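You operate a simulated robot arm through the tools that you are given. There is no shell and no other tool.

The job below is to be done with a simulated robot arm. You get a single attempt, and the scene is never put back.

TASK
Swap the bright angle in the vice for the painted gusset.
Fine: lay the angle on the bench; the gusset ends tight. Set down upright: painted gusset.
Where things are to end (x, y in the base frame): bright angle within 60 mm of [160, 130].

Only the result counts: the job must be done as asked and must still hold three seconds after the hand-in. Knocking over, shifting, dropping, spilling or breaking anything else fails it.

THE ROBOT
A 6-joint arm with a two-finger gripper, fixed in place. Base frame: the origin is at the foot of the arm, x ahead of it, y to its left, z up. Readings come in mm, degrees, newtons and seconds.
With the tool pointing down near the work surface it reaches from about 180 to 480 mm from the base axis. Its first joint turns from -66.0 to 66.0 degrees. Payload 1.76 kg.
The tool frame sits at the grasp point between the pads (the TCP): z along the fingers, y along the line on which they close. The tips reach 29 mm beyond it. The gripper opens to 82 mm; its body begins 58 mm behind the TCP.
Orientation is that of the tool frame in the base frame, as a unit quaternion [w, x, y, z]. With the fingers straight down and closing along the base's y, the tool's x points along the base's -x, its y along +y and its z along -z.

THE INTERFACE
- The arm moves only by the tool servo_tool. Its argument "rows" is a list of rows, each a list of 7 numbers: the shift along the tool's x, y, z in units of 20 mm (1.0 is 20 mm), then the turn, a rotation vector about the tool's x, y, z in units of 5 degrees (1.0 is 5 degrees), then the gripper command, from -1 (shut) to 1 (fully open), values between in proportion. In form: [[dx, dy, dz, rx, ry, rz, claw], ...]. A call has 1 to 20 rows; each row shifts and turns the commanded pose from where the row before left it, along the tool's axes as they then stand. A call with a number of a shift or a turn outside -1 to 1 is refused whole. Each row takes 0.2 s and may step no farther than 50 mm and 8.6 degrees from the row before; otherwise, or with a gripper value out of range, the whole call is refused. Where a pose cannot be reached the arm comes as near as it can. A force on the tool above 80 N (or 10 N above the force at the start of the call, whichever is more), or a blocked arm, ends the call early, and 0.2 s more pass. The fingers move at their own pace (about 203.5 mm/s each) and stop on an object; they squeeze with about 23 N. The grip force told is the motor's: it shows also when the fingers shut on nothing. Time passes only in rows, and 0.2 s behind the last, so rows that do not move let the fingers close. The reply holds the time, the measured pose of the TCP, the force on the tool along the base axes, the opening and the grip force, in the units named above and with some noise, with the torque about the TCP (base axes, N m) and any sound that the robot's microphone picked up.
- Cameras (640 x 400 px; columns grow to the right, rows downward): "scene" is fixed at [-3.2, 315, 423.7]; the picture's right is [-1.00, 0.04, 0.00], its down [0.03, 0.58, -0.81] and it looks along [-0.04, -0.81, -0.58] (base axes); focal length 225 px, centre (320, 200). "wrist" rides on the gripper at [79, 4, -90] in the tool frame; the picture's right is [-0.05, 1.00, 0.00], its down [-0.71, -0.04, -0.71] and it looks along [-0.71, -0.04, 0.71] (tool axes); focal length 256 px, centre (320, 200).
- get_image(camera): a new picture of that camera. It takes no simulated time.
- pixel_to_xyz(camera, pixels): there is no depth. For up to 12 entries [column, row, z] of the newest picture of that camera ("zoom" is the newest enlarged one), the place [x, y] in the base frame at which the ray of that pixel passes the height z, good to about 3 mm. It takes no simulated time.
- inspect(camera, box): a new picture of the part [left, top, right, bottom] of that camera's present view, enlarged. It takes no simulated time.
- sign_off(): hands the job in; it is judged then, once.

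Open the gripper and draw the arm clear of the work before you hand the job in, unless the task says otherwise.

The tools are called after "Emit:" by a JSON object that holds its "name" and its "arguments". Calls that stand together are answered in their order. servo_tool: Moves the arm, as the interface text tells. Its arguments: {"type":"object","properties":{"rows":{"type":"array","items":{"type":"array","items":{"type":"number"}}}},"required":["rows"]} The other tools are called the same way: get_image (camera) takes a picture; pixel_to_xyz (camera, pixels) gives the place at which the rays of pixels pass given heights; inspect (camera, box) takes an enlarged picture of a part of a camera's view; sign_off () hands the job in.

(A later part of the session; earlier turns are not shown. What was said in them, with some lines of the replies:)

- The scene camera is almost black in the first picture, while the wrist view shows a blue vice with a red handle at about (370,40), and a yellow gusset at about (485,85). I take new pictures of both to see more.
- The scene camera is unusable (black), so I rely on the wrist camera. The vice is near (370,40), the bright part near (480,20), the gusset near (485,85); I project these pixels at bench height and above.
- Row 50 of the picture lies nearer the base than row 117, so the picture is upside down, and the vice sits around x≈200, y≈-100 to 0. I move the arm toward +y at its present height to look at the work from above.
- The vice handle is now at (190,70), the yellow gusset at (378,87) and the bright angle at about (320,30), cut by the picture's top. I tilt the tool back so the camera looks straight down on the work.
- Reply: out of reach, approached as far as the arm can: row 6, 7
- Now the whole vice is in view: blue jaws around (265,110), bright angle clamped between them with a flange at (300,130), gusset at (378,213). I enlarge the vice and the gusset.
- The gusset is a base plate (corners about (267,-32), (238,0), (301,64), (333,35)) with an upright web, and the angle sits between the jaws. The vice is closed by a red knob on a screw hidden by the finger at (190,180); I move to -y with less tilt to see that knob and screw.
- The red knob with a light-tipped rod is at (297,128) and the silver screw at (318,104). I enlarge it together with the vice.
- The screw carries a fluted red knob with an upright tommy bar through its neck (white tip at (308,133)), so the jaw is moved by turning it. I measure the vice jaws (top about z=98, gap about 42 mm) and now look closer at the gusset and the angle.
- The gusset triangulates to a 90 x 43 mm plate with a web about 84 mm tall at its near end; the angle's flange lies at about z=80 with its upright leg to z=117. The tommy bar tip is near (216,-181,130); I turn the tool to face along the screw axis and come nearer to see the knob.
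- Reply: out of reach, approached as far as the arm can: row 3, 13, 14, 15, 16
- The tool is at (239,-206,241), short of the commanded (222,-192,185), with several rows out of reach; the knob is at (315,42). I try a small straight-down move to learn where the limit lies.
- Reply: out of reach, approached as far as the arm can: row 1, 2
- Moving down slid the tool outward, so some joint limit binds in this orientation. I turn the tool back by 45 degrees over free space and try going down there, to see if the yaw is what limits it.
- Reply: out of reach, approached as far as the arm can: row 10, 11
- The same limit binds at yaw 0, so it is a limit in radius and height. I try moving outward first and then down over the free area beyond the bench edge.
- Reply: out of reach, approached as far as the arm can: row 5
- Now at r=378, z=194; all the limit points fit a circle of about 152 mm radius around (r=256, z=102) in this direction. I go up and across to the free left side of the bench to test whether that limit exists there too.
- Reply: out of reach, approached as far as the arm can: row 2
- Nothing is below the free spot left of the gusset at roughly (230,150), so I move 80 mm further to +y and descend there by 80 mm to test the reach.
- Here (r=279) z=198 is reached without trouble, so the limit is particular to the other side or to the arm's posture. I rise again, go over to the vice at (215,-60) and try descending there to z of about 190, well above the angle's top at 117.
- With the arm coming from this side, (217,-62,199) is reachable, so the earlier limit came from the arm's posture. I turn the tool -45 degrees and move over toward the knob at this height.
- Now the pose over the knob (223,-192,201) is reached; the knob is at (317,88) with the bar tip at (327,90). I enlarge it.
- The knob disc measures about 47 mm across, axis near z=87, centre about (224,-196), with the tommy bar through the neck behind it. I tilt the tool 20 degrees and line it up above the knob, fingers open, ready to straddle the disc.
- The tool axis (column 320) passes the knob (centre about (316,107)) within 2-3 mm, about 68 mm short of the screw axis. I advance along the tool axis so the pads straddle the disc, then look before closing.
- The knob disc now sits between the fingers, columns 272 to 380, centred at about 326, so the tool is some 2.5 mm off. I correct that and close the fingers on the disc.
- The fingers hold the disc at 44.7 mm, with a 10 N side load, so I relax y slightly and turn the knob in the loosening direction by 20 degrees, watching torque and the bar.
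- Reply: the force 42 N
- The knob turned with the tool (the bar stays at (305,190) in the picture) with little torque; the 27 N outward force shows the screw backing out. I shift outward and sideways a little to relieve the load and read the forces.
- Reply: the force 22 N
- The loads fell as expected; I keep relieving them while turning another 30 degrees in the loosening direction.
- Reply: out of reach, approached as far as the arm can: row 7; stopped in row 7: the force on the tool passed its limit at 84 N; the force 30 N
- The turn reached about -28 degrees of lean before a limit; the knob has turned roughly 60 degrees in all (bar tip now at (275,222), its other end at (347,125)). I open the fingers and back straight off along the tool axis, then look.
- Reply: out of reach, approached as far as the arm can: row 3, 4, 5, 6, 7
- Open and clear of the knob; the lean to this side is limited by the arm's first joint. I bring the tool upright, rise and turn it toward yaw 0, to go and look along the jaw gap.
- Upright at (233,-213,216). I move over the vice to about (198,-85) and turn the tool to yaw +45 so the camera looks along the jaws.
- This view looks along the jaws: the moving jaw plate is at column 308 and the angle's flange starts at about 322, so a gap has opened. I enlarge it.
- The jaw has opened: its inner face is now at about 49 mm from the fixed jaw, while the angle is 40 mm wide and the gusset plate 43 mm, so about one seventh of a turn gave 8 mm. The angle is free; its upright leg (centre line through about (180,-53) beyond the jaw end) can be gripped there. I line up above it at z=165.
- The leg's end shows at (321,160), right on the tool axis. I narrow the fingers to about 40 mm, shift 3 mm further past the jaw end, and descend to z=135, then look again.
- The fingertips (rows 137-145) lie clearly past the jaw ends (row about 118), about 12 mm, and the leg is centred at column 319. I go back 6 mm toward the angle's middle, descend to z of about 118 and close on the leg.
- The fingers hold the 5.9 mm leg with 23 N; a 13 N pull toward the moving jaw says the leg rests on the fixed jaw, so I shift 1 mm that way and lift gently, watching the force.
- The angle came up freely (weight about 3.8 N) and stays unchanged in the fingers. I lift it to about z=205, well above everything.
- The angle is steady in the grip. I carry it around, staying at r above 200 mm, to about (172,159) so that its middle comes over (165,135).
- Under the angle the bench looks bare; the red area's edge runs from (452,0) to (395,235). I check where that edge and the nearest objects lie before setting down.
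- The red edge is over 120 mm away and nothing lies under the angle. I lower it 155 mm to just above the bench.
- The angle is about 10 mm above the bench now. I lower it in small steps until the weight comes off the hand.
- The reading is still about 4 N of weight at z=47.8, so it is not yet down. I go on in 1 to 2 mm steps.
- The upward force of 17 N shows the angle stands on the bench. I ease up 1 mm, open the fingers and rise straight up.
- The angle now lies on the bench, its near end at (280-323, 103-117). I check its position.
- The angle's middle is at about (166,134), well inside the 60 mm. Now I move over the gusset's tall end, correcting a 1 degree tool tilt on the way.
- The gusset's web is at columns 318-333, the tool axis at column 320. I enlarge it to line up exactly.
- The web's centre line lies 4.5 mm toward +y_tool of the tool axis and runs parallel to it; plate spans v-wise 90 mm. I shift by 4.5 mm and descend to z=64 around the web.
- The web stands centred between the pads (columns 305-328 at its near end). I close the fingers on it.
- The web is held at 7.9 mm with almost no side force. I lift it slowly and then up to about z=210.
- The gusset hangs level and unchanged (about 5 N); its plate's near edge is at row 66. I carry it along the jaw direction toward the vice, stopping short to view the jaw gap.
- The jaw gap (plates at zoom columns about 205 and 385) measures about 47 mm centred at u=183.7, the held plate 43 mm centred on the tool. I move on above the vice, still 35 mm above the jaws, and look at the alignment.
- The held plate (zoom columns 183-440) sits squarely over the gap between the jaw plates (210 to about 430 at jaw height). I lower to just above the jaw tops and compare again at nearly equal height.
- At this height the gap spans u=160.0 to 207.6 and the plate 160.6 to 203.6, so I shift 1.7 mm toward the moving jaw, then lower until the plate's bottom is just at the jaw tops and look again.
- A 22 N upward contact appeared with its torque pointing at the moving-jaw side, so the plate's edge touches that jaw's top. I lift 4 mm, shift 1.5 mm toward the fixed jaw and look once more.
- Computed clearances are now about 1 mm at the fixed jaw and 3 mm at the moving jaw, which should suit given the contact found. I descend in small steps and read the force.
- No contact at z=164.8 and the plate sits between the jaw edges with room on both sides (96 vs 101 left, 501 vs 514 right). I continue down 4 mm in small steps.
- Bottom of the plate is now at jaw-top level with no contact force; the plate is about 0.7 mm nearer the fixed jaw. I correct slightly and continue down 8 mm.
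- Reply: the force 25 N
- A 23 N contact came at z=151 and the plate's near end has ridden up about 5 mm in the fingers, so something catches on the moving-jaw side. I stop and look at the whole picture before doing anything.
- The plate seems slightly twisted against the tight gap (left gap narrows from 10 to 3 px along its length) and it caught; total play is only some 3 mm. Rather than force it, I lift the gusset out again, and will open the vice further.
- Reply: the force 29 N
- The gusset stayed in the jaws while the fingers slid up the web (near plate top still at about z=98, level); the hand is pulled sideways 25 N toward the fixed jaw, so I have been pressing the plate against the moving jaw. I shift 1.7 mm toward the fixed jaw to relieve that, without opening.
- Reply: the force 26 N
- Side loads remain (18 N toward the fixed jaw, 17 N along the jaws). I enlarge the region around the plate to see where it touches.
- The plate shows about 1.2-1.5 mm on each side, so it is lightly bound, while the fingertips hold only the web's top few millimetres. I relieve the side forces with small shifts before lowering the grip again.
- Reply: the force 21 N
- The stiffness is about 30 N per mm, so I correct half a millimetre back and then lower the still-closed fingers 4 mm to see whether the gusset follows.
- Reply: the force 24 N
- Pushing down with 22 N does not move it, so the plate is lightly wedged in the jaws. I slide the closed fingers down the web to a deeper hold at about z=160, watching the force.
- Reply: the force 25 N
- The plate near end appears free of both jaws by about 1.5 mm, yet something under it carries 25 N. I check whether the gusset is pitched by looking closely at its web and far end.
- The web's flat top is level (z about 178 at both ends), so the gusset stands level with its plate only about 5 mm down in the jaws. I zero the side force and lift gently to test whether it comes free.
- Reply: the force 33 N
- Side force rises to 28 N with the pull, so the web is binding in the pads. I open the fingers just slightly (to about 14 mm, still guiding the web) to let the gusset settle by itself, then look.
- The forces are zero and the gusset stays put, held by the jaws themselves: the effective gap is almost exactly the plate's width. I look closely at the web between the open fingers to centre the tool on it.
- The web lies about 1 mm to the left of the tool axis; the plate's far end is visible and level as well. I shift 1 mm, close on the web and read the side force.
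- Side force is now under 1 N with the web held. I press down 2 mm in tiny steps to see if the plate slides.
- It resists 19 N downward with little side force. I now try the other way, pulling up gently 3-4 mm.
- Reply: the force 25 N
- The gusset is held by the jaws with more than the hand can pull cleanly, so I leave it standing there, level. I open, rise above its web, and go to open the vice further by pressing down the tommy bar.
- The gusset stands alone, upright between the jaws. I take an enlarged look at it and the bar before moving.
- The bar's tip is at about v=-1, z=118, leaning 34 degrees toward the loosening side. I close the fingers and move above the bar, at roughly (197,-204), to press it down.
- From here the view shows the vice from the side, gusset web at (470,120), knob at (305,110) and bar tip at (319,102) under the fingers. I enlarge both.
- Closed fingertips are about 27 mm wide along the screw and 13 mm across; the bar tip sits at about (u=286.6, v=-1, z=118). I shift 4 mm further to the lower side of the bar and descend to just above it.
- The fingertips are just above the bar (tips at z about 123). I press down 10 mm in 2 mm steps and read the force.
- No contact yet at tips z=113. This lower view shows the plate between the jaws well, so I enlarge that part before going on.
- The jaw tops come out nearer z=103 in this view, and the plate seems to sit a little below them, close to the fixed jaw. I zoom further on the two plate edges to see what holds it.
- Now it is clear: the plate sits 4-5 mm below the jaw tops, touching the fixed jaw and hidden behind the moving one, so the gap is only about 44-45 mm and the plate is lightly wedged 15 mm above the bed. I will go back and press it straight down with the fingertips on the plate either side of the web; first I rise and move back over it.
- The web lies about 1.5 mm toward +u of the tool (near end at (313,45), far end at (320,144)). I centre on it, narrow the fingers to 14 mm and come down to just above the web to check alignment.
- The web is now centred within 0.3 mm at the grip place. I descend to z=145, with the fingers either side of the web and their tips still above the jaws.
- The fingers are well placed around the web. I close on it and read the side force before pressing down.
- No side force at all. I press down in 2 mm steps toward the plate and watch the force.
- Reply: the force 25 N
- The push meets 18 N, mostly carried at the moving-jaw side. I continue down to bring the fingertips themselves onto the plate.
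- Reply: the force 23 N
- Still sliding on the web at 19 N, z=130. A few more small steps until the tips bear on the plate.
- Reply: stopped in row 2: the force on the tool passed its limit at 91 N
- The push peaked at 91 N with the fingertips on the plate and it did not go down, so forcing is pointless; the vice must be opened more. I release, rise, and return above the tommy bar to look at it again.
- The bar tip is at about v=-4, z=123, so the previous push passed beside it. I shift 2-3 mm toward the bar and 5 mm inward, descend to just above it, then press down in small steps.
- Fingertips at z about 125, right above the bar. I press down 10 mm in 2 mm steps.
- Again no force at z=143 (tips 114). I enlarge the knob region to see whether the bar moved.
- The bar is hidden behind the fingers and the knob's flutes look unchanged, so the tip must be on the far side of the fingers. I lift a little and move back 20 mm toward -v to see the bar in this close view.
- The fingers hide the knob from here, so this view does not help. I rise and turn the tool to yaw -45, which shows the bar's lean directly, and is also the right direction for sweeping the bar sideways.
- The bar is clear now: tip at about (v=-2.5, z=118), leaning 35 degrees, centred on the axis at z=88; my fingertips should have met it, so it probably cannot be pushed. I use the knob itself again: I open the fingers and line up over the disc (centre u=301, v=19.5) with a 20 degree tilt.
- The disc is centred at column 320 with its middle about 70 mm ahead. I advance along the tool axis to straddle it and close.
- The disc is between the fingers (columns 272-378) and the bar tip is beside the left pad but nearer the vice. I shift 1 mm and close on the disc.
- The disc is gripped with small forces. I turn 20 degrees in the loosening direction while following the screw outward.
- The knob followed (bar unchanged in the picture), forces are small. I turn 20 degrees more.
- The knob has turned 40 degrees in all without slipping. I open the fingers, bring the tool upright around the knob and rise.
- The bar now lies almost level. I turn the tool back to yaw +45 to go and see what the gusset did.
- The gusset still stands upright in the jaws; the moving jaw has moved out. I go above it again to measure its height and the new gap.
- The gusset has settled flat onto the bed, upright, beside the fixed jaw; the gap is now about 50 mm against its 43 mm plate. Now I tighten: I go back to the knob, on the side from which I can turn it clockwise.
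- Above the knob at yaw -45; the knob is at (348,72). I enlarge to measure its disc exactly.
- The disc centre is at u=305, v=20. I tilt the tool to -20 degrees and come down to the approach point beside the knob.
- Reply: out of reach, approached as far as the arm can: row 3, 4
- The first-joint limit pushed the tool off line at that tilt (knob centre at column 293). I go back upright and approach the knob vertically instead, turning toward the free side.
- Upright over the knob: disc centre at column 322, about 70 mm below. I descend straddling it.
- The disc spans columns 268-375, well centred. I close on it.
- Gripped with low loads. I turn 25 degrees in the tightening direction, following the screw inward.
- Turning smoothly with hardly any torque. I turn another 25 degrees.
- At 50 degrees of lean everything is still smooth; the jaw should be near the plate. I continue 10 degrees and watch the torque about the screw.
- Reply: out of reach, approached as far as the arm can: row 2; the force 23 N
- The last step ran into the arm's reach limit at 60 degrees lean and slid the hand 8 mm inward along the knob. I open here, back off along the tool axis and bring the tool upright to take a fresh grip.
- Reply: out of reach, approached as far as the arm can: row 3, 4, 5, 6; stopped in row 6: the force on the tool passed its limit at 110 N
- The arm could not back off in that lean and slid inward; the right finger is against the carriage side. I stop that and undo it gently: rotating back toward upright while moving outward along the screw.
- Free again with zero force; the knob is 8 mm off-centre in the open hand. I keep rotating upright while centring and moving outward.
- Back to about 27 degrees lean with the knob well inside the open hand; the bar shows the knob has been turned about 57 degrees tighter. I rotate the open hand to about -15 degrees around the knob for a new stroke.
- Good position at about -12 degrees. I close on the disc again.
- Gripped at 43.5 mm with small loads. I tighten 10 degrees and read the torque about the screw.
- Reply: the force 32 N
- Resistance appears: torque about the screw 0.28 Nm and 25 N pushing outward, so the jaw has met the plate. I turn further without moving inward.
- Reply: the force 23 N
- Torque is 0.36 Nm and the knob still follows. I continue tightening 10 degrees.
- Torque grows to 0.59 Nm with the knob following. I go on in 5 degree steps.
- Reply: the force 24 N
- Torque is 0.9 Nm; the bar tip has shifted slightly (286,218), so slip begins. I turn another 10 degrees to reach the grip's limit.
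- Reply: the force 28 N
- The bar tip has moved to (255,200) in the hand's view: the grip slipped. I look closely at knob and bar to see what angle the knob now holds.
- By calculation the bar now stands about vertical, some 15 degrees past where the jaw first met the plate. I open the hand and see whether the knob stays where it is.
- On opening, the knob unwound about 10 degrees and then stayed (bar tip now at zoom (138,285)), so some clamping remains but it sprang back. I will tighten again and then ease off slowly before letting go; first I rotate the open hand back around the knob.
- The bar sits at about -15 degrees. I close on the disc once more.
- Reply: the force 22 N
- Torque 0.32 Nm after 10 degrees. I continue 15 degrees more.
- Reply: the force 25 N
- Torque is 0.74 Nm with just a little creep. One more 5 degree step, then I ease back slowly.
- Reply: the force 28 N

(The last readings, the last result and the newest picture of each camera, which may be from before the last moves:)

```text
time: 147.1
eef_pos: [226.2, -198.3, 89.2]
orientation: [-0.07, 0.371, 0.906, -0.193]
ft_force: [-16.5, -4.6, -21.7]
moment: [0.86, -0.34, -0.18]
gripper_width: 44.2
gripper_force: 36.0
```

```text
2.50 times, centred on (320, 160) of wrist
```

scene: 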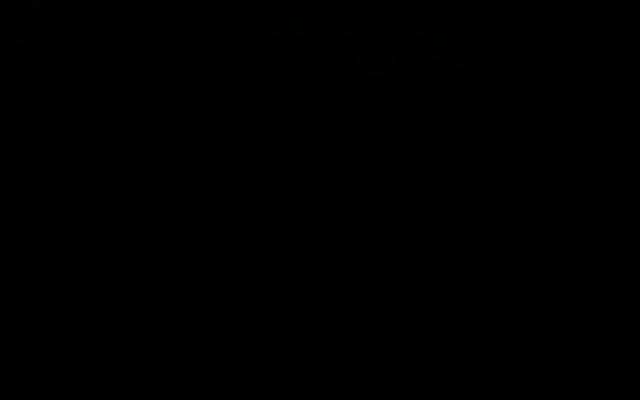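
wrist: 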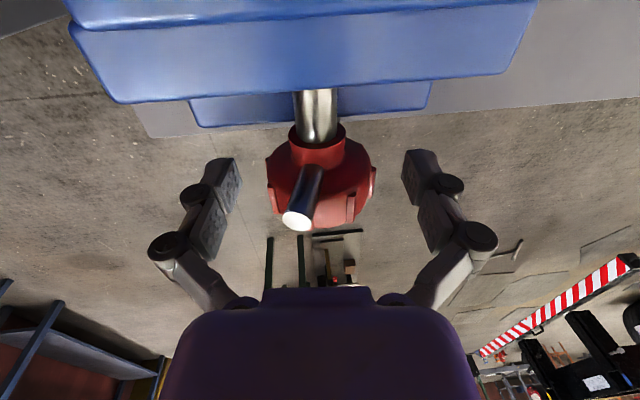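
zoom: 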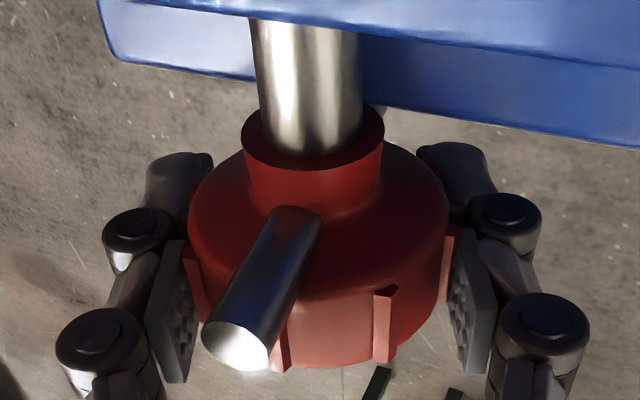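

0.85 Nm reached. Now I rotate back in small steps and watch the torque fall, to release when the screw's own friction holds it.

Emit:
{"name": "servo_tool", "arguments": {"rows": [[0, 0, 0, -0.3, 0, 0, -1], [0, 0, 0, -0.3, 0, 0, -1]]}}

Emit:
{"name": "inspect", "arguments": {"camera": "wrist", "box": [230, 80, 410, 240]}}

```text
time: 147.7
eef_pos: [226.2, -197.2, 88.5]
orientation: [-0.06, 0.373, 0.91, -0.169]
ft_force: [-16.5, 8.3, -16.6]
moment: [0.8, -0.25, -0.43]
gripper_width: 44.1
gripper_force: 35.8
```

```text
2.50 times, centred on (320, 160) of wrist
```

zoom: 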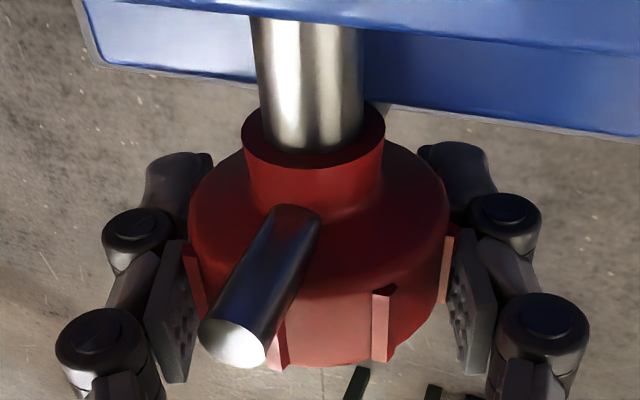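

The torque follows the angle almost elastically, so I press once more to the limit, hold a moment, then ease off gradually before opening.

Emit:
{"name": "servo_tool", "arguments": {"rows": [[0, 0, 0, 0.8, 0, 0, -1], [0, 0, 0, 0.2, 0, 0, -1], [0, 0, 0, 0, 0, 0, -1], [0, 0, 0, 0, 0, 0, -1]]}}

Emit:
{"name": "servo_tool", "arguments": {"rows": [[0, 0, 0, -0.5, 0, 0, -1], [0, 0, 0, -0.5, 0, 0, -1], [0, 0, 0, -0.5, 0, 0, -1], [0, 0, 0, -0.5, 0, 0, -1]]}}

Emit:
{"name": "inspect", "arguments": {"camera": "wrist", "box": [230, 80, 410, 240]}}

```text
time: 148.7
eef_pos: [227.8, -199.0, 89.0]
orientation: [-0.073, 0.368, 0.903, -0.208]
ft_force: [9.7, 2.5, -7.8]
moment: [0.26, -0.33, -0.12]
gripper_width: 44.9
gripper_force: 35.4
```

```text
time: 149.7
eef_pos: [228.8, -198.6, 89.4]
orientation: [-0.04, 0.375, 0.917, -0.13]
ft_force: [31.2, 5.6, 6.7]
moment: [-0.13, -0.36, -0.43]
gripper_width: 44.0
gripper_force: 36.2
```

```text
2.50 times, centred on (320, 160) of wrist
```

zoom: 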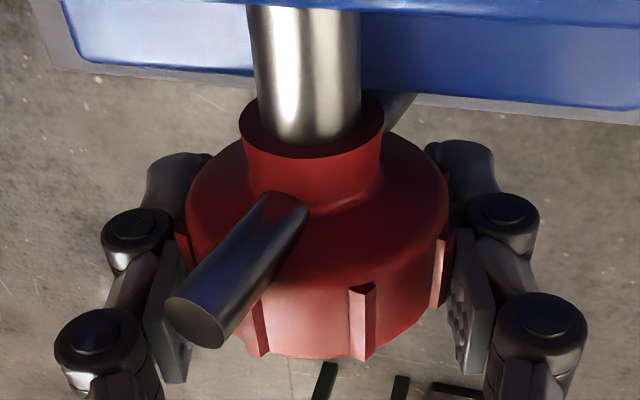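

Torque is down to about 0.16 Nm. I ease the last few degrees and open the hand.

Emit:
{"name": "servo_tool", "arguments": {"rows": [[0, 0, 0, -0.5, 0, 0, -1], [0, 0, 0, -0.4, 0, 0, -1]]}}

Emit:
{"name": "inspect", "arguments": {"camera": "wrist", "box": [230, 80, 410, 240]}}

Emit:
{"name": "servo_tool", "arguments": {"rows": [[0, 0, 0, 0, 0, 0, -0.4], [0, 0, 0, 0, 0, 0, 0.5], [0, 0, 0, 0, 0, 0, 1]]}}

Emit:
{"name": "inspect", "arguments": {"camera": "wrist", "box": [230, 80, 410, 240]}}

```text
time: 150.3
eef_pos: [228.3, -198.5, 89.2]
orientation: [-0.026, 0.375, 0.922, -0.093]
ft_force: [32.2, 8.4, 7.2]
moment: [-0.04, -0.17, -0.49]
gripper_width: 43.9
gripper_force: 35.9
```

```text
2.50 times, centred on (320, 160) of wrist
```

zoom: 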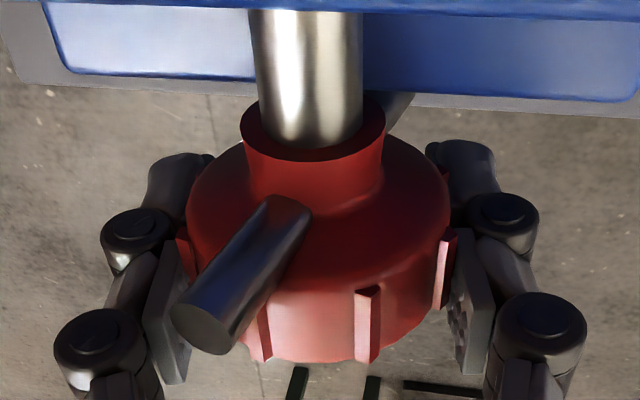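

```text
time: 151.1
eef_pos: [225.1, -198.8, 87.9]
orientation: [-0.03, 0.377, 0.921, -0.093]
ft_force: [-0.5, -0.4, -0.5]
moment: [-0.06, 0.0, 0.0]
gripper_width: 81.9
gripper_force: 0.1
```

```text
2.50 times, centred on (320, 160) of wrist
```

zoom: 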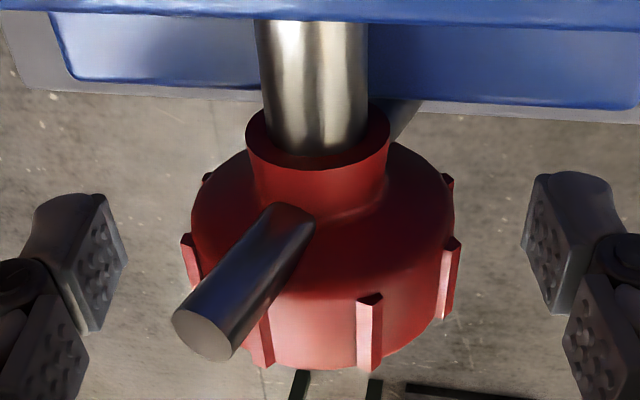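

This time the knob stayed exactly where it was when I opened. Now I retreat upward, turn back to yaw +45 and go check the gusset's hold with a gentle pull.

Emit:
{"name": "servo_tool", "arguments": {"rows": [[0, 0, 0, -1, 0, 0, 1], [0, 0, 0, -1, 0, 0, 1], [0, 0, 0, -0.2, 0, 0, 1], [0, 0, -0.8, 0, 0, 0, 1], [0, 0, -1, 0, 0, 0, 1], [0, 0, -1, 0, 0, 0, 1], [0, 0, -1, 0, 0, 0, 1], [0, 0, -1, 0, 0, 0, 1], [0, 0, -1, 0, 0, 0, 1], [0, 0, -1, 0, 0, 0, 1], [0, 0, 0, 0, 0, -1, 0], [0, 0, 0, 0, 0, -1, 0], [0, 0, 0, 0, 0, -1, 0], [0, 0, 0, 0, 0, -1, 0], [0, 0, 0, 0, 0, -1, 0], [0, 0, 0, 0, 0, -1, 0], [0, 0, 0, 0, 0, -1, 0], [0, 0, 0, 0, 0, -1, 0], [0, 0, 0, 0, 0, -1, 0]]}}

Emit:
{"name": "servo_tool", "arguments": {"rows": [[0, 0, 0, 0, 0, -1, 0], [0, 0, 0, 0, 0, -1, 0], [0, 0, 0, 0, 0, -1, 0], [0, 0, 0, 0, 0, -1, 0], [0, 0, 0, 0, 0, -1, 0], [0, 0, 0, 0, 0, -1, 0], [0, 0, 0, 0, 0, -1, 0], [0, 0, 0, 0, 0, -1, 0], [0, 0, 0, 0, 0, -1, 0], [0, 0, 0, 0, 0, 0, 0]]}}

Emit:
{"name": "get_image", "arguments": {"camera": "wrist"}}

Emit:
{"name": "inspect", "arguments": {"camera": "wrist", "box": [320, 0, 560, 200]}}

```text
time: 155.1
eef_pos: [224.3, -196.6, 224.8]
orientation: [0.006, -0.007, 1.0, -0.007]
ft_force: [-0.8, 0.5, 0.4]
moment: [0.03, 0.0, -0.03]
gripper_width: 41.0
gripper_force: 0.1
```

```text
time: 157.3
eef_pos: [224.6, -196.8, 225.0]
orientation: [0.002, -0.389, 0.921, -0.009]
ft_force: [-0.1, -0.4, -0.6]
moment: [0.01, -0.04, 0.0]
gripper_width: 40.8
gripper_force: 0.0
```

```text
taken
```

wrist: 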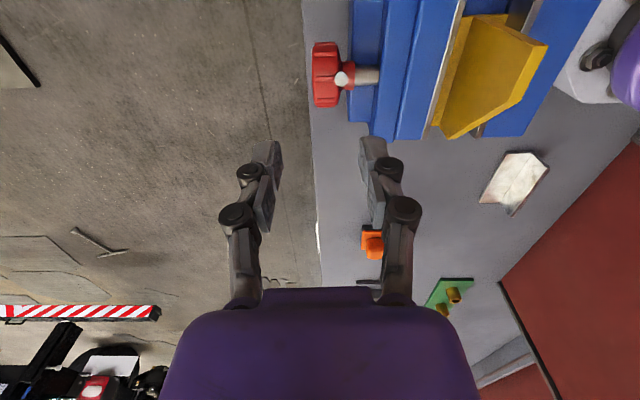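

```text
2.00 times, centred on (440, 100) of wrist
```

zoom: 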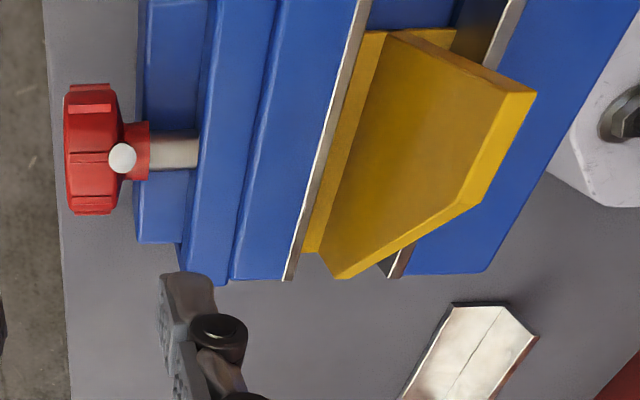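

The bar tip stays at the same lean and the gusset's web stands between the closed jaws. I correct a 1 degree tilt and move over the gusset to measure the gap and its position.

Emit:
{"name": "servo_tool", "arguments": {"rows": [[0, 0, 0, -0.2, 0, 0.16, 0], [0, 0.84, 0, 0, 0, 0, 0], [0, 0.84, 0, 0, 0, 0, 0], [0, 0.84, 0, 0, 0, 0, 0], [0, 0.84, 0, 0, 0, 0, 0], [0, 0.84, 0, 0, 0, 0, 0], [0, 0.84, 0, 0, 0, 0, 0], [0, 0.84, 0, 0, 0, 0, 0], [0, 0, 0, 0, 0, 0, 0]]}}

Emit:
{"name": "inspect", "arguments": {"camera": "wrist", "box": [256, 0, 384, 150]}}

```text
time: 159.3
eef_pos: [141.2, -112.1, 225.1]
orientation: [-0.001, -0.381, 0.924, 0.0]
ft_force: [0.2, 0.7, 0.1]
moment: [-0.01, 0.02, -0.01]
gripper_width: 41.0
gripper_force: 0.0
```

```text
2.67 times, centred on (320, 75) of wrist
```

zoom: 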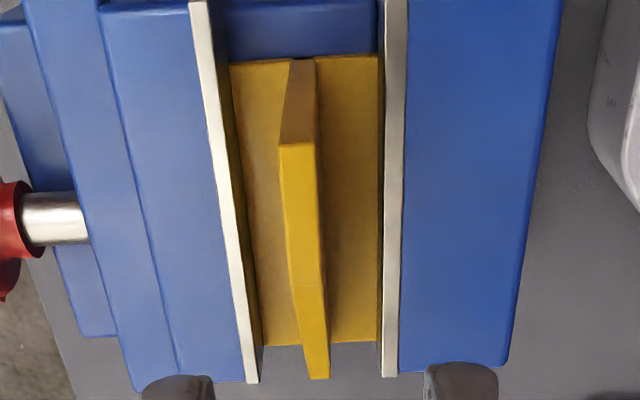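

The gap is now about 45 mm and the web is parallel to the jaws at u=181.8. I centre on the web (2.7 mm), narrow the fingers and descend around it for the pull test.

Emit:
{"name": "servo_tool", "arguments": {"rows": [[0, -0.135, 0, 0, 0, 0, -0.5], [0, 0, 0.8, 0, 0, 0, -0.5], [0, 0, 0.8, 0, 0, 0, -0.5], [0, 0, 0, 0, 0, 0, -0.5]]}}

Emit:
{"name": "inspect", "arguments": {"camera": "wrist", "box": [250, 40, 390, 200]}}

```text
time: 160.3
eef_pos: [142.5, -114.0, 192.7]
orientation: [0.0, -0.382, 0.924, -0.001]
ft_force: [0.4, 0.2, 0.5]
moment: [-0.01, -0.02, 0.04]
gripper_width: 20.4
gripper_force: 0.0
```

```text
2.50 times, centred on (320, 120) of wrist
```

zoom: 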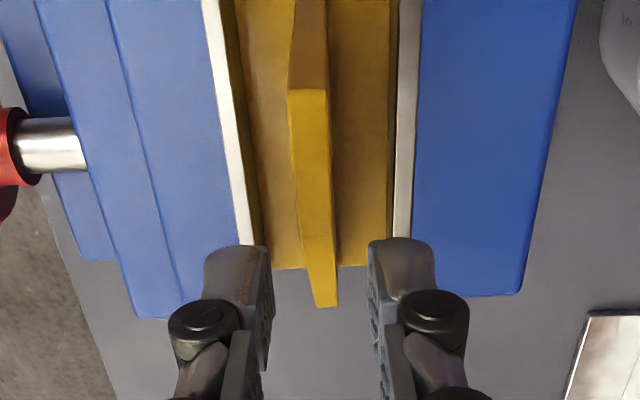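

The web is centred to within 0.5 mm. I descend to z=140 and close on it.

Emit:
{"name": "servo_tool", "arguments": {"rows": [[0, -0.025, 0.8, 0, 0, 0, -0.6], [0, 0, 0.9, 0, 0, 0, -0.6], [0, 0, 0.9, 0, 0, 0, -0.6], [0, 0, 0, 0, 0, 0, -0.6], [0, 0, 0, 0, 0, 0, -1], [0, 0, 0, 0, 0, 0, -1]]}}

```text
time: 161.7
eef_pos: [143.0, -114.5, 139.8]
orientation: [-0.002, -0.383, 0.924, 0.001]
ft_force: [-12.7, 16.6, 6.6]
moment: [0.52, 0.28, 0.01]
gripper_width: 7.8
gripper_force: 23.3
```

A 20 N side load shows the web firmly held 0.7 mm off the tool's centre. I relieve that and pull up gently 1-2 mm.

Emit:
{"name": "servo_tool", "arguments": {"rows": [[0, 0.03, 0, 0, 0, 0, -1], [0, 0, 0, 0, 0, 0, -1]]}}

Emit:
{"name": "servo_tool", "arguments": {"rows": [[0, 0, -0.04, 0, 0, 0, -1], [0, 0, -0.04, 0, 0, 0, -1]]}}

```text
time: 162.3
eef_pos: [144.6, -114.0, 139.7]
orientation: [-0.001, -0.382, 0.924, 0.0]
ft_force: [-5.1, 13.8, -10.6]
moment: [0.33, 0.09, 0.02]
gripper_width: 7.8
gripper_force: 22.5
```

```text
time: 162.9
eef_pos: [143.3, -113.8, 142.3]
orientation: [-0.001, -0.381, 0.925, -0.001]
ft_force: [-9.4, 7.0, -13.3]
moment: [0.18, 0.24, 0.1]
gripper_width: 8.0
gripper_force: 23.0
```

It resists with 13 N so far. One more millimetre of pull, then I look at whether the plate has moved.

Emit:
{"name": "servo_tool", "arguments": {"rows": [[0, 0.02, -0.05, 0, 0, 0, -1], [0, 0, -0.03, 0, 0, 0, -1]]}}

Emit:
{"name": "inspect", "arguments": {"camera": "wrist", "box": [240, 20, 400, 200]}}

```text
time: 163.5
eef_pos: [142.9, -115.1, 145.0]
orientation: [-0.001, -0.381, 0.924, -0.001]
ft_force: [-5.5, 3.3, -12.6]
moment: [0.07, 0.17, 0.06]
gripper_width: 7.6
gripper_force: 23.4
```

```text
2.22 times, centred on (320, 110) of wrist
```

zoom: 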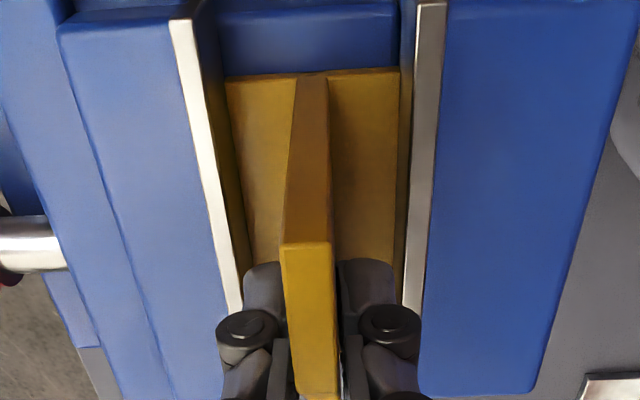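

The plate has not risen (still at bed level) while the pads slid at 13 N, so the gusset is clamped. I relax the pull, open and rise clear.

Emit:
{"name": "servo_tool", "arguments": {"rows": [[0, 0, 0.08, 0, 0, 0, -1], [0, 0, 0, 0, 0, 0, -0.7], [0, 0, 0, 0, 0, 0, -0.5], [0, 0, -0.6, 0, 0, 0, -0.5], [0, 0, -1, 0, 0, 0, -0.5], [0, 0, -1, 0, 0, 0, -0.5], [0, 0, -1, 0, 0, 0, -0.5], [0, 0, -0.6, 0, 0, 0, 0]]}}

Emit:
{"name": "get_image", "arguments": {"camera": "wrist"}}

Emit:
{"name": "inspect", "arguments": {"camera": "wrist", "box": [140, 0, 400, 160]}}

```text
time: 165.3
eef_pos: [144.8, -113.0, 225.8]
orientation: [-0.001, -0.382, 0.924, -0.001]
ft_force: [-1.2, -0.2, 0.4]
moment: [0.0, -0.01, 0.01]
gripper_width: 41.1
gripper_force: 0.0
```

```text
taken
```

wrist: 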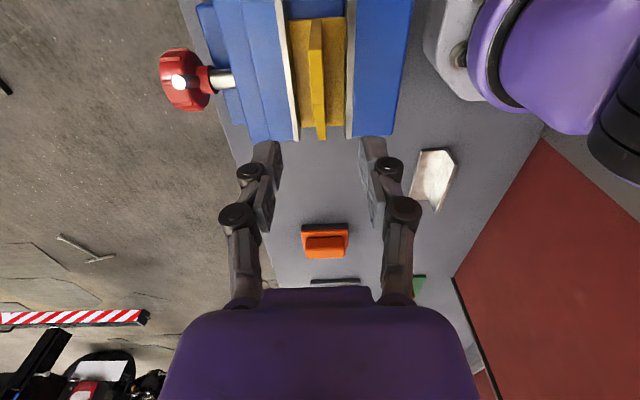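

```text
2.46 times, centred on (270, 80) of wrist
```

zoom: 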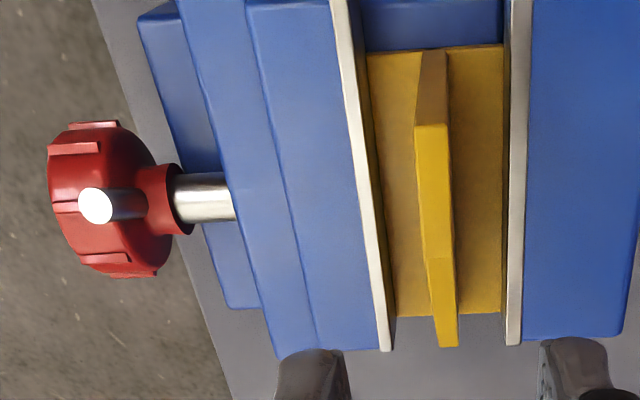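

The gusset is upright and the bar has not crept (same lean as at release). For a sharper check of the clamp I go down once more, hold the web, and try a tiny move along the jaws: a loose part would follow, a tight one resist.

Emit:
{"name": "servo_tool", "arguments": {"rows": [[0, 0, 0.8, 0, 0, 0, -0.5], [0, 0, 0.8, 0, 0, 0, -0.5], [0, 0, 0, 0, 0, 0, -0.5]]}}

Emit:
{"name": "inspect", "arguments": {"camera": "wrist", "box": [250, 40, 390, 200]}}

```text
time: 166.1
eef_pos: [142.2, -111.5, 193.7]
orientation: [-0.001, -0.382, 0.924, -0.001]
ft_force: [-0.3, 0.6, -0.8]
moment: [0.0, 0.03, -0.03]
gripper_width: 20.4
gripper_force: 0.0
```

```text
2.50 times, centred on (320, 120) of wrist
```

zoom: 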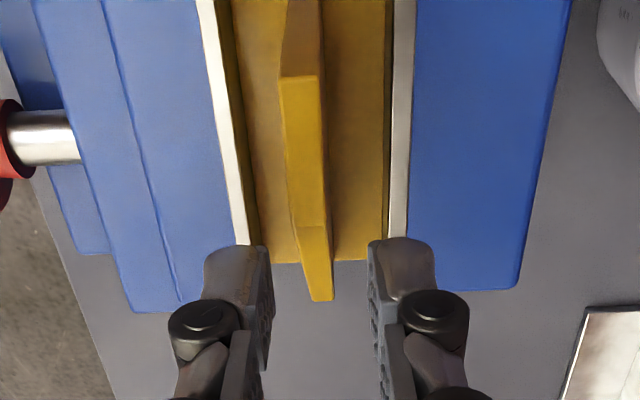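

The web is slightly left of the tool axis; allowing for the offset found last time I shift 0.7 mm, descend to z=140 and close.

Emit:
{"name": "servo_tool", "arguments": {"rows": [[0, -0.035, 0.8, 0, 0, 0, -0.6], [0, 0, 0.9, 0, 0, 0, -0.6], [0, 0, 0.9, 0, 0, 0, -0.6], [0, 0, 0, 0, 0, 0, -0.6], [0, 0, 0, 0, 0, 0, -1], [0, 0, 0, 0, 0, 0, -1]]}}

Emit:
{"name": "servo_tool", "arguments": {"rows": [[-0.03, 0, 0, 0, 0, 0, -1], [0, 0, 0, 0, 0, 0, -1]]}}

Emit:
{"name": "servo_tool", "arguments": {"rows": [[-0.03, 0, 0, 0, 0, 0, -1], [0, 0, 0, 0, 0, 0, -1]]}}

```text
time: 167.5
eef_pos: [142.0, -114.1, 141.0]
orientation: [-0.001, -0.382, 0.924, 0.0]
ft_force: [-12.2, 16.5, 4.1]
moment: [0.52, 0.22, 0.0]
gripper_width: 8.2
gripper_force: 23.2
```

```text
time: 168.1
eef_pos: [141.9, -113.3, 142.2]
orientation: [-0.002, -0.38, 0.925, 0.0]
ft_force: [-23.6, 1.5, -2.8]
moment: [-0.01, 0.65, 0.17]
gripper_width: 7.8
gripper_force: 22.9
```

```text
time: 168.7
eef_pos: [143.7, -114.9, 141.2]
orientation: [-0.001, -0.381, 0.925, 0.001]
ft_force: [-25.6, 0.1, 1.4]
moment: [-0.04, 0.74, 0.13]
gripper_width: 7.9
gripper_force: 23.1
```

Along the jaws it resists 16-18 N. I repeat without the 18 N side load to be sure that it is the vice holding it.

Emit:
{"name": "servo_tool", "arguments": {"rows": [[0.045, 0.03, 0, 0, 0, 0, -1], [0, 0, 0, 0, 0, 0, -1]]}}

Emit:
{"name": "servo_tool", "arguments": {"rows": [[0.03, 0, 0, 0, 0, 0, -1], [0, 0, 0, 0, 0, 0, -1]]}}

```text
time: 169.3
eef_pos: [144.0, -114.8, 142.6]
orientation: [0.0, -0.384, 0.923, 0.0]
ft_force: [-5.6, 15.2, -10.9]
moment: [0.42, 0.12, -0.02]
gripper_width: 7.8
gripper_force: 22.9
```

```text
time: 169.9
eef_pos: [142.1, -114.1, 143.3]
orientation: [-0.001, -0.383, 0.924, 0.0]
ft_force: [-0.1, 23.9, -0.4]
moment: [0.71, -0.06, -0.03]
gripper_width: 8.0
gripper_force: 22.5
```

Still about 17 N side load. I take that off fully and repeat the small move once.

Emit:
{"name": "servo_tool", "arguments": {"rows": [[-0.025, 0.03, 0, 0, 0, 0, -1], [0, 0, 0, 0, 0, 0, -1]]}}

Emit:
{"name": "servo_tool", "arguments": {"rows": [[-0.03, 0, 0, 0, 0, 0, -1], [0, 0, 0, 0, 0, 0, -1]]}}

```text
time: 170.5
eef_pos: [143.3, -114.1, 143.2]
orientation: [-0.002, -0.38, 0.925, -0.001]
ft_force: [-12.5, -0.7, 0.0]
moment: [-0.03, 0.3, 0.14]
gripper_width: 7.6
gripper_force: 23.0
```

```text
time: 171.1
eef_pos: [143.1, -115.0, 142.7]
orientation: [-0.001, -0.382, 0.924, -0.001]
ft_force: [-19.4, -2.8, 10.9]
moment: [-0.06, 0.48, 0.09]
gripper_width: 7.9
gripper_force: 23.2
```

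It resists 16 N along the jaws in both directions and does not shift, so the gusset is clamped. I open and rise clear.

Emit:
{"name": "servo_tool", "arguments": {"rows": [[0, 0, 0, 0, 0, 0, -0.7], [0, 0, 0, 0, 0, 0, -0.5], [0, 0, -0.6, 0, 0, 0, -0.5], [0, 0, -1, 0, 0, 0, -0.5], [0, 0, -1, 0, 0, 0, -0.5], [0, 0, -1, 0, 0, 0, -0.5], [0, 0, -0.8, 0, 0, 0, 0]]}}

Emit:
{"name": "inspect", "arguments": {"camera": "wrist", "box": [256, 0, 384, 150]}}

Emit:
{"name": "inspect", "arguments": {"camera": "wrist", "box": [140, 20, 260, 130]}}

```text
time: 172.7
eef_pos: [141.4, -113.2, 230.4]
orientation: [-0.001, -0.382, 0.924, 0.0]
ft_force: [-0.1, 0.4, 0.8]
moment: [0.04, 0.01, 0.02]
gripper_width: 41.2
gripper_force: 0.0
```

```text
2.67 times, centred on (320, 75) of wrist
```

zoom: 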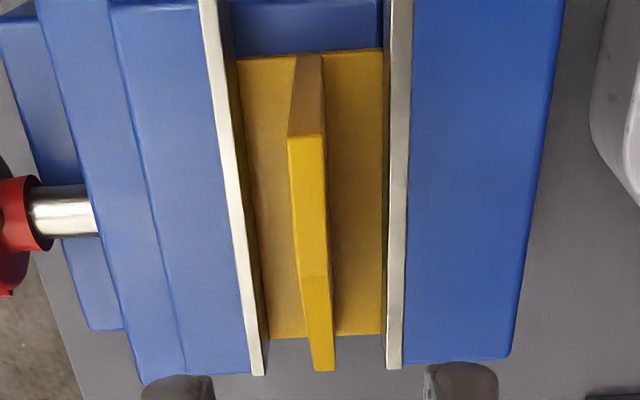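

```text
3.64 times, centred on (200, 75) of wrist
```

zoom: 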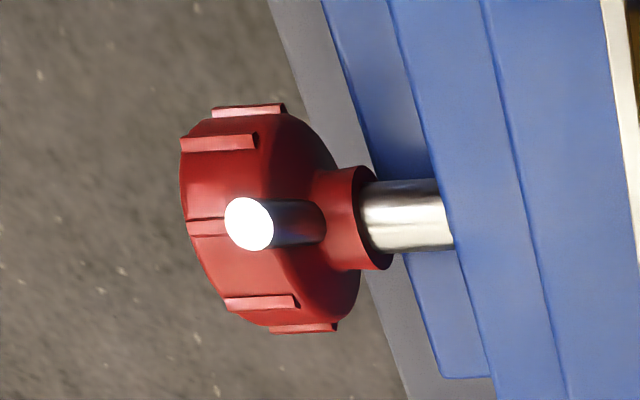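

I look very closely at the plate's edge against the moving jaw, to be sure they touch.

Emit:
{"name": "inspect", "arguments": {"camera": "wrist", "box": [275, 10, 315, 40]}}

Emit:
{"name": "inspect", "arguments": {"camera": "wrist", "box": [280, 95, 320, 125]}}

Emit:
{"name": "inspect", "arguments": {"camera": "wrist", "box": [325, 10, 365, 40]}}

```text
13.33 times, centred on (295, 25) of wrist
```

zoom: 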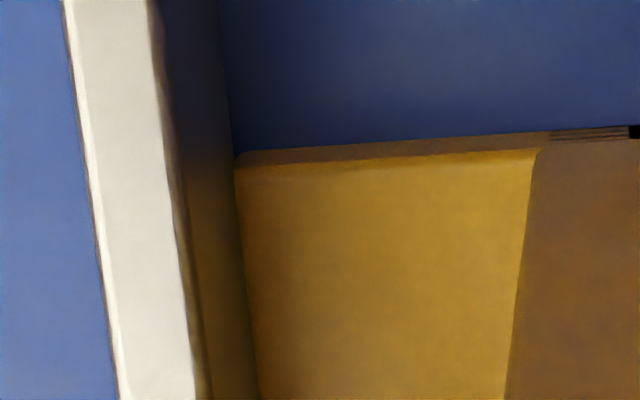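

```text
13.33 times, centred on (300, 110) of wrist
```

zoom: 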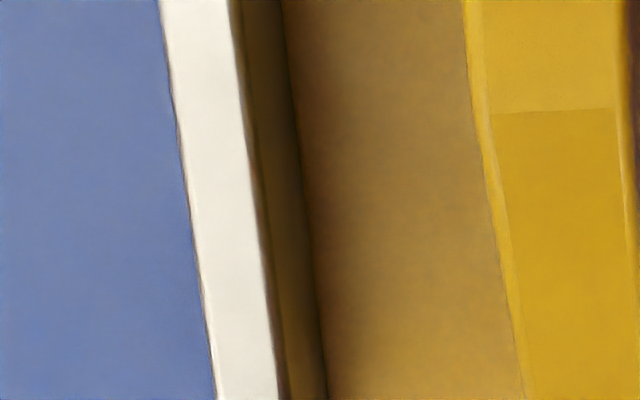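

```text
13.33 times, centred on (345, 25) of wrist
```

zoom: 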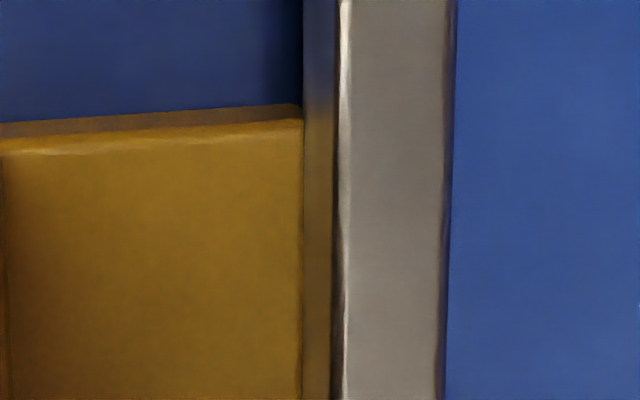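

Both plate edges run exactly along the lines where the jaw faces meet the bed, with no dark gap, so the plate is held between the jaws. I draw the arm away to the free side and check the whole bench.

Emit:
{"name": "servo_tool", "arguments": {"rows": [[-0.5, 0, -0.5, 0, 0, 0, 0], [-0.95, 0.2, -0.3, 0, 0, 0, 0], [-0.95, 0.3, -0.3, 0, 0, 0, 0], [-0.95, 0.3, -0.2, 0, 0, 0, 0], [-0.95, 0.3, 0, 0, 0, 0, 0], [-0.95, 0.3, 0, 0, 0, 0, 0], [-0.95, 0.3, 0, 0, 0, 0, 0], [-0.95, 0.3, 0, 0, 0, 0, 0], [-0.95, 0.3, 0, 0, 0, 0, 0], [-0.9, 0.3, 0, 0, 0, 0, 0], [0, 0, 0, 0, 0, 0, 1]]}}

Emit:
{"name": "get_image", "arguments": {"camera": "wrist"}}

```text
time: 175.1
eef_pos: [234.1, 49.7, 254.0]
orientation: [0.0, -0.382, 0.924, -0.001]
ft_force: [-0.2, -0.2, -0.5]
moment: [0.02, -0.04, -0.01]
gripper_width: 81.8
gripper_force: 0.0
```

```text
taken
```

wrist: 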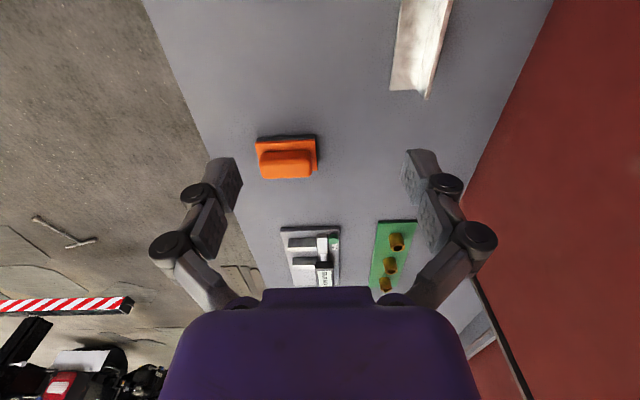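

The other things (orange block, caliper, green plate) look untouched and the angle lies at (415,50). I turn the tool to yaw 0 and tilt it back for one last overview of vice and angle together.

Emit:
{"name": "servo_tool", "arguments": {"rows": [[0, 0, 0, 0, 0, 1, 1], [0, 0, 0, 0, 0, 1, 1], [0, 0, 0, 0, 0, 1, 1], [0, 0, 0, 0, 0, 1, 1], [0, 0, 0, 0, 0, 1, 1], [0, 0, 0, 0, 0, 1, 1], [0, 0, 0, 0, 0, 1, 1], [0, 0, 0, 0, 0, 1, 1], [0, 0, 0, 0, 0, 1, 1], [0, -0.5, 0, 0, 1, 0, 1], [0, -0.5, 0, 0, 1, 0, 1], [0, -0.5, 0, 0, 1, 0, 1], [0, -0.5, 0, 0, 1, 0, 1], [0, -0.5, 0, 0, 1, 0, 1]]}}

Emit:
{"name": "get_image", "arguments": {"camera": "wrist"}}

Emit:
{"name": "inspect", "arguments": {"camera": "wrist", "box": [140, 0, 500, 225]}}

```text
time: 178.1
eef_pos: [237.9, 8.9, 256.0]
orientation: [-0.192, 0.002, 0.981, -0.009]
ft_force: [-0.3, 0.4, 1.3]
moment: [-0.01, 0.0, 0.02]
gripper_width: 82.2
gripper_force: 0.0
out of reach, approached as far as the arm can: row 10, 11
```

```text
taken
```

wrist: 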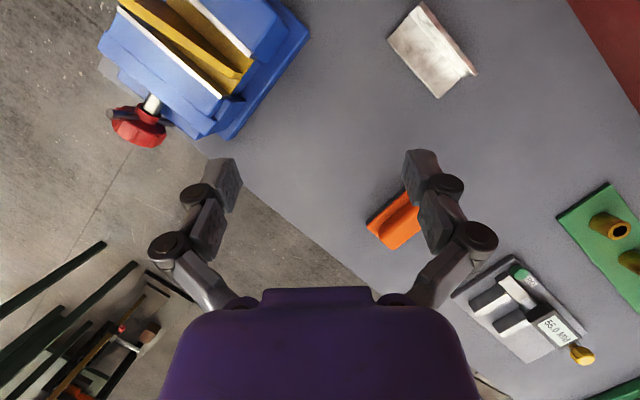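

```text
1.78 times, centred on (320, 112) of wrist
```

zoom: 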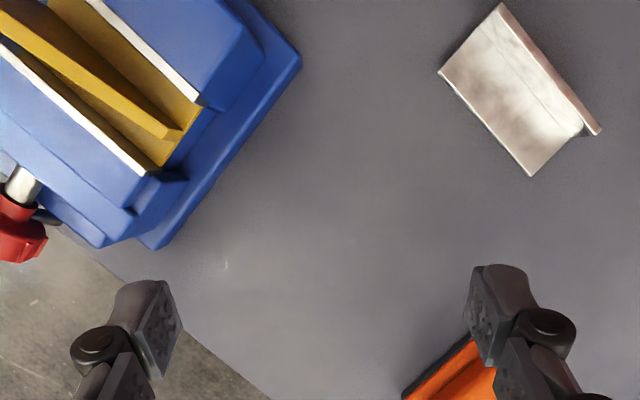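

The gusset stands upright between the jaws at the upper left and the angle lies alone on the bench. I check the angle's final coordinates once more.

Emit:
{"name": "pixel_to_xyz", "arguments": {"camera": "wrist", "pixels": [[386, 40, 5], [438, 98, 5], [477, 72, 42], [422, 3, 42]]}}

```text
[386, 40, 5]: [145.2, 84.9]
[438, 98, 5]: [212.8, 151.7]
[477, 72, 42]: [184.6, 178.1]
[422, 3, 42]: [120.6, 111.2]
```

The angle's middle is at about (166,131), 6 mm from the target. The gusset is upright and clamped in the vice, the gripper is open and the arm is clear, so I hand in the job.

Emit:
{"name": "sign_off", "arguments": {}}

```text
The job is handed in.
```

I swapped the two parts: the gusset now stands upright on the vice bed between the jaws, and the bright angle lies on the bench. The judge's result isn't known to me yet.

- **Angle:** it lies on the bench with its middle at about (166, 131), roughly 6 mm from the target.
- **How firmly the gusset is held:** the jaws touch its base plate on both sides with no visible gap. When I gripped the web and tried to move it, it resisted about 16–18 N along the jaws and about 13 N upward. Some side load from the hand was present during those tests.
- **How tight the vice is:** I turned the knob until my grip began to slip, at about 0.9 Nm. It springs back when released and keeps little tension of its own, so the final clamping force is probably modest. If the check needs a high clamping force, this is where it could fail.
- **Mishaps on the way:**
    - The gusset jammed partway in on the first try, and a fingertip push on its plate peaked at about 91 N.
    - When I opened the vice further, the gusset dropped about 15–18 mm onto the bed, guided by the jaws.
    - While tightening, the gripper pressed against the front of the vice, with a peak of about 110 N.

I saw no damage or shift afterwards, and the other items I could see on the bench looked untouched. The gripper is open and the arm is clear.
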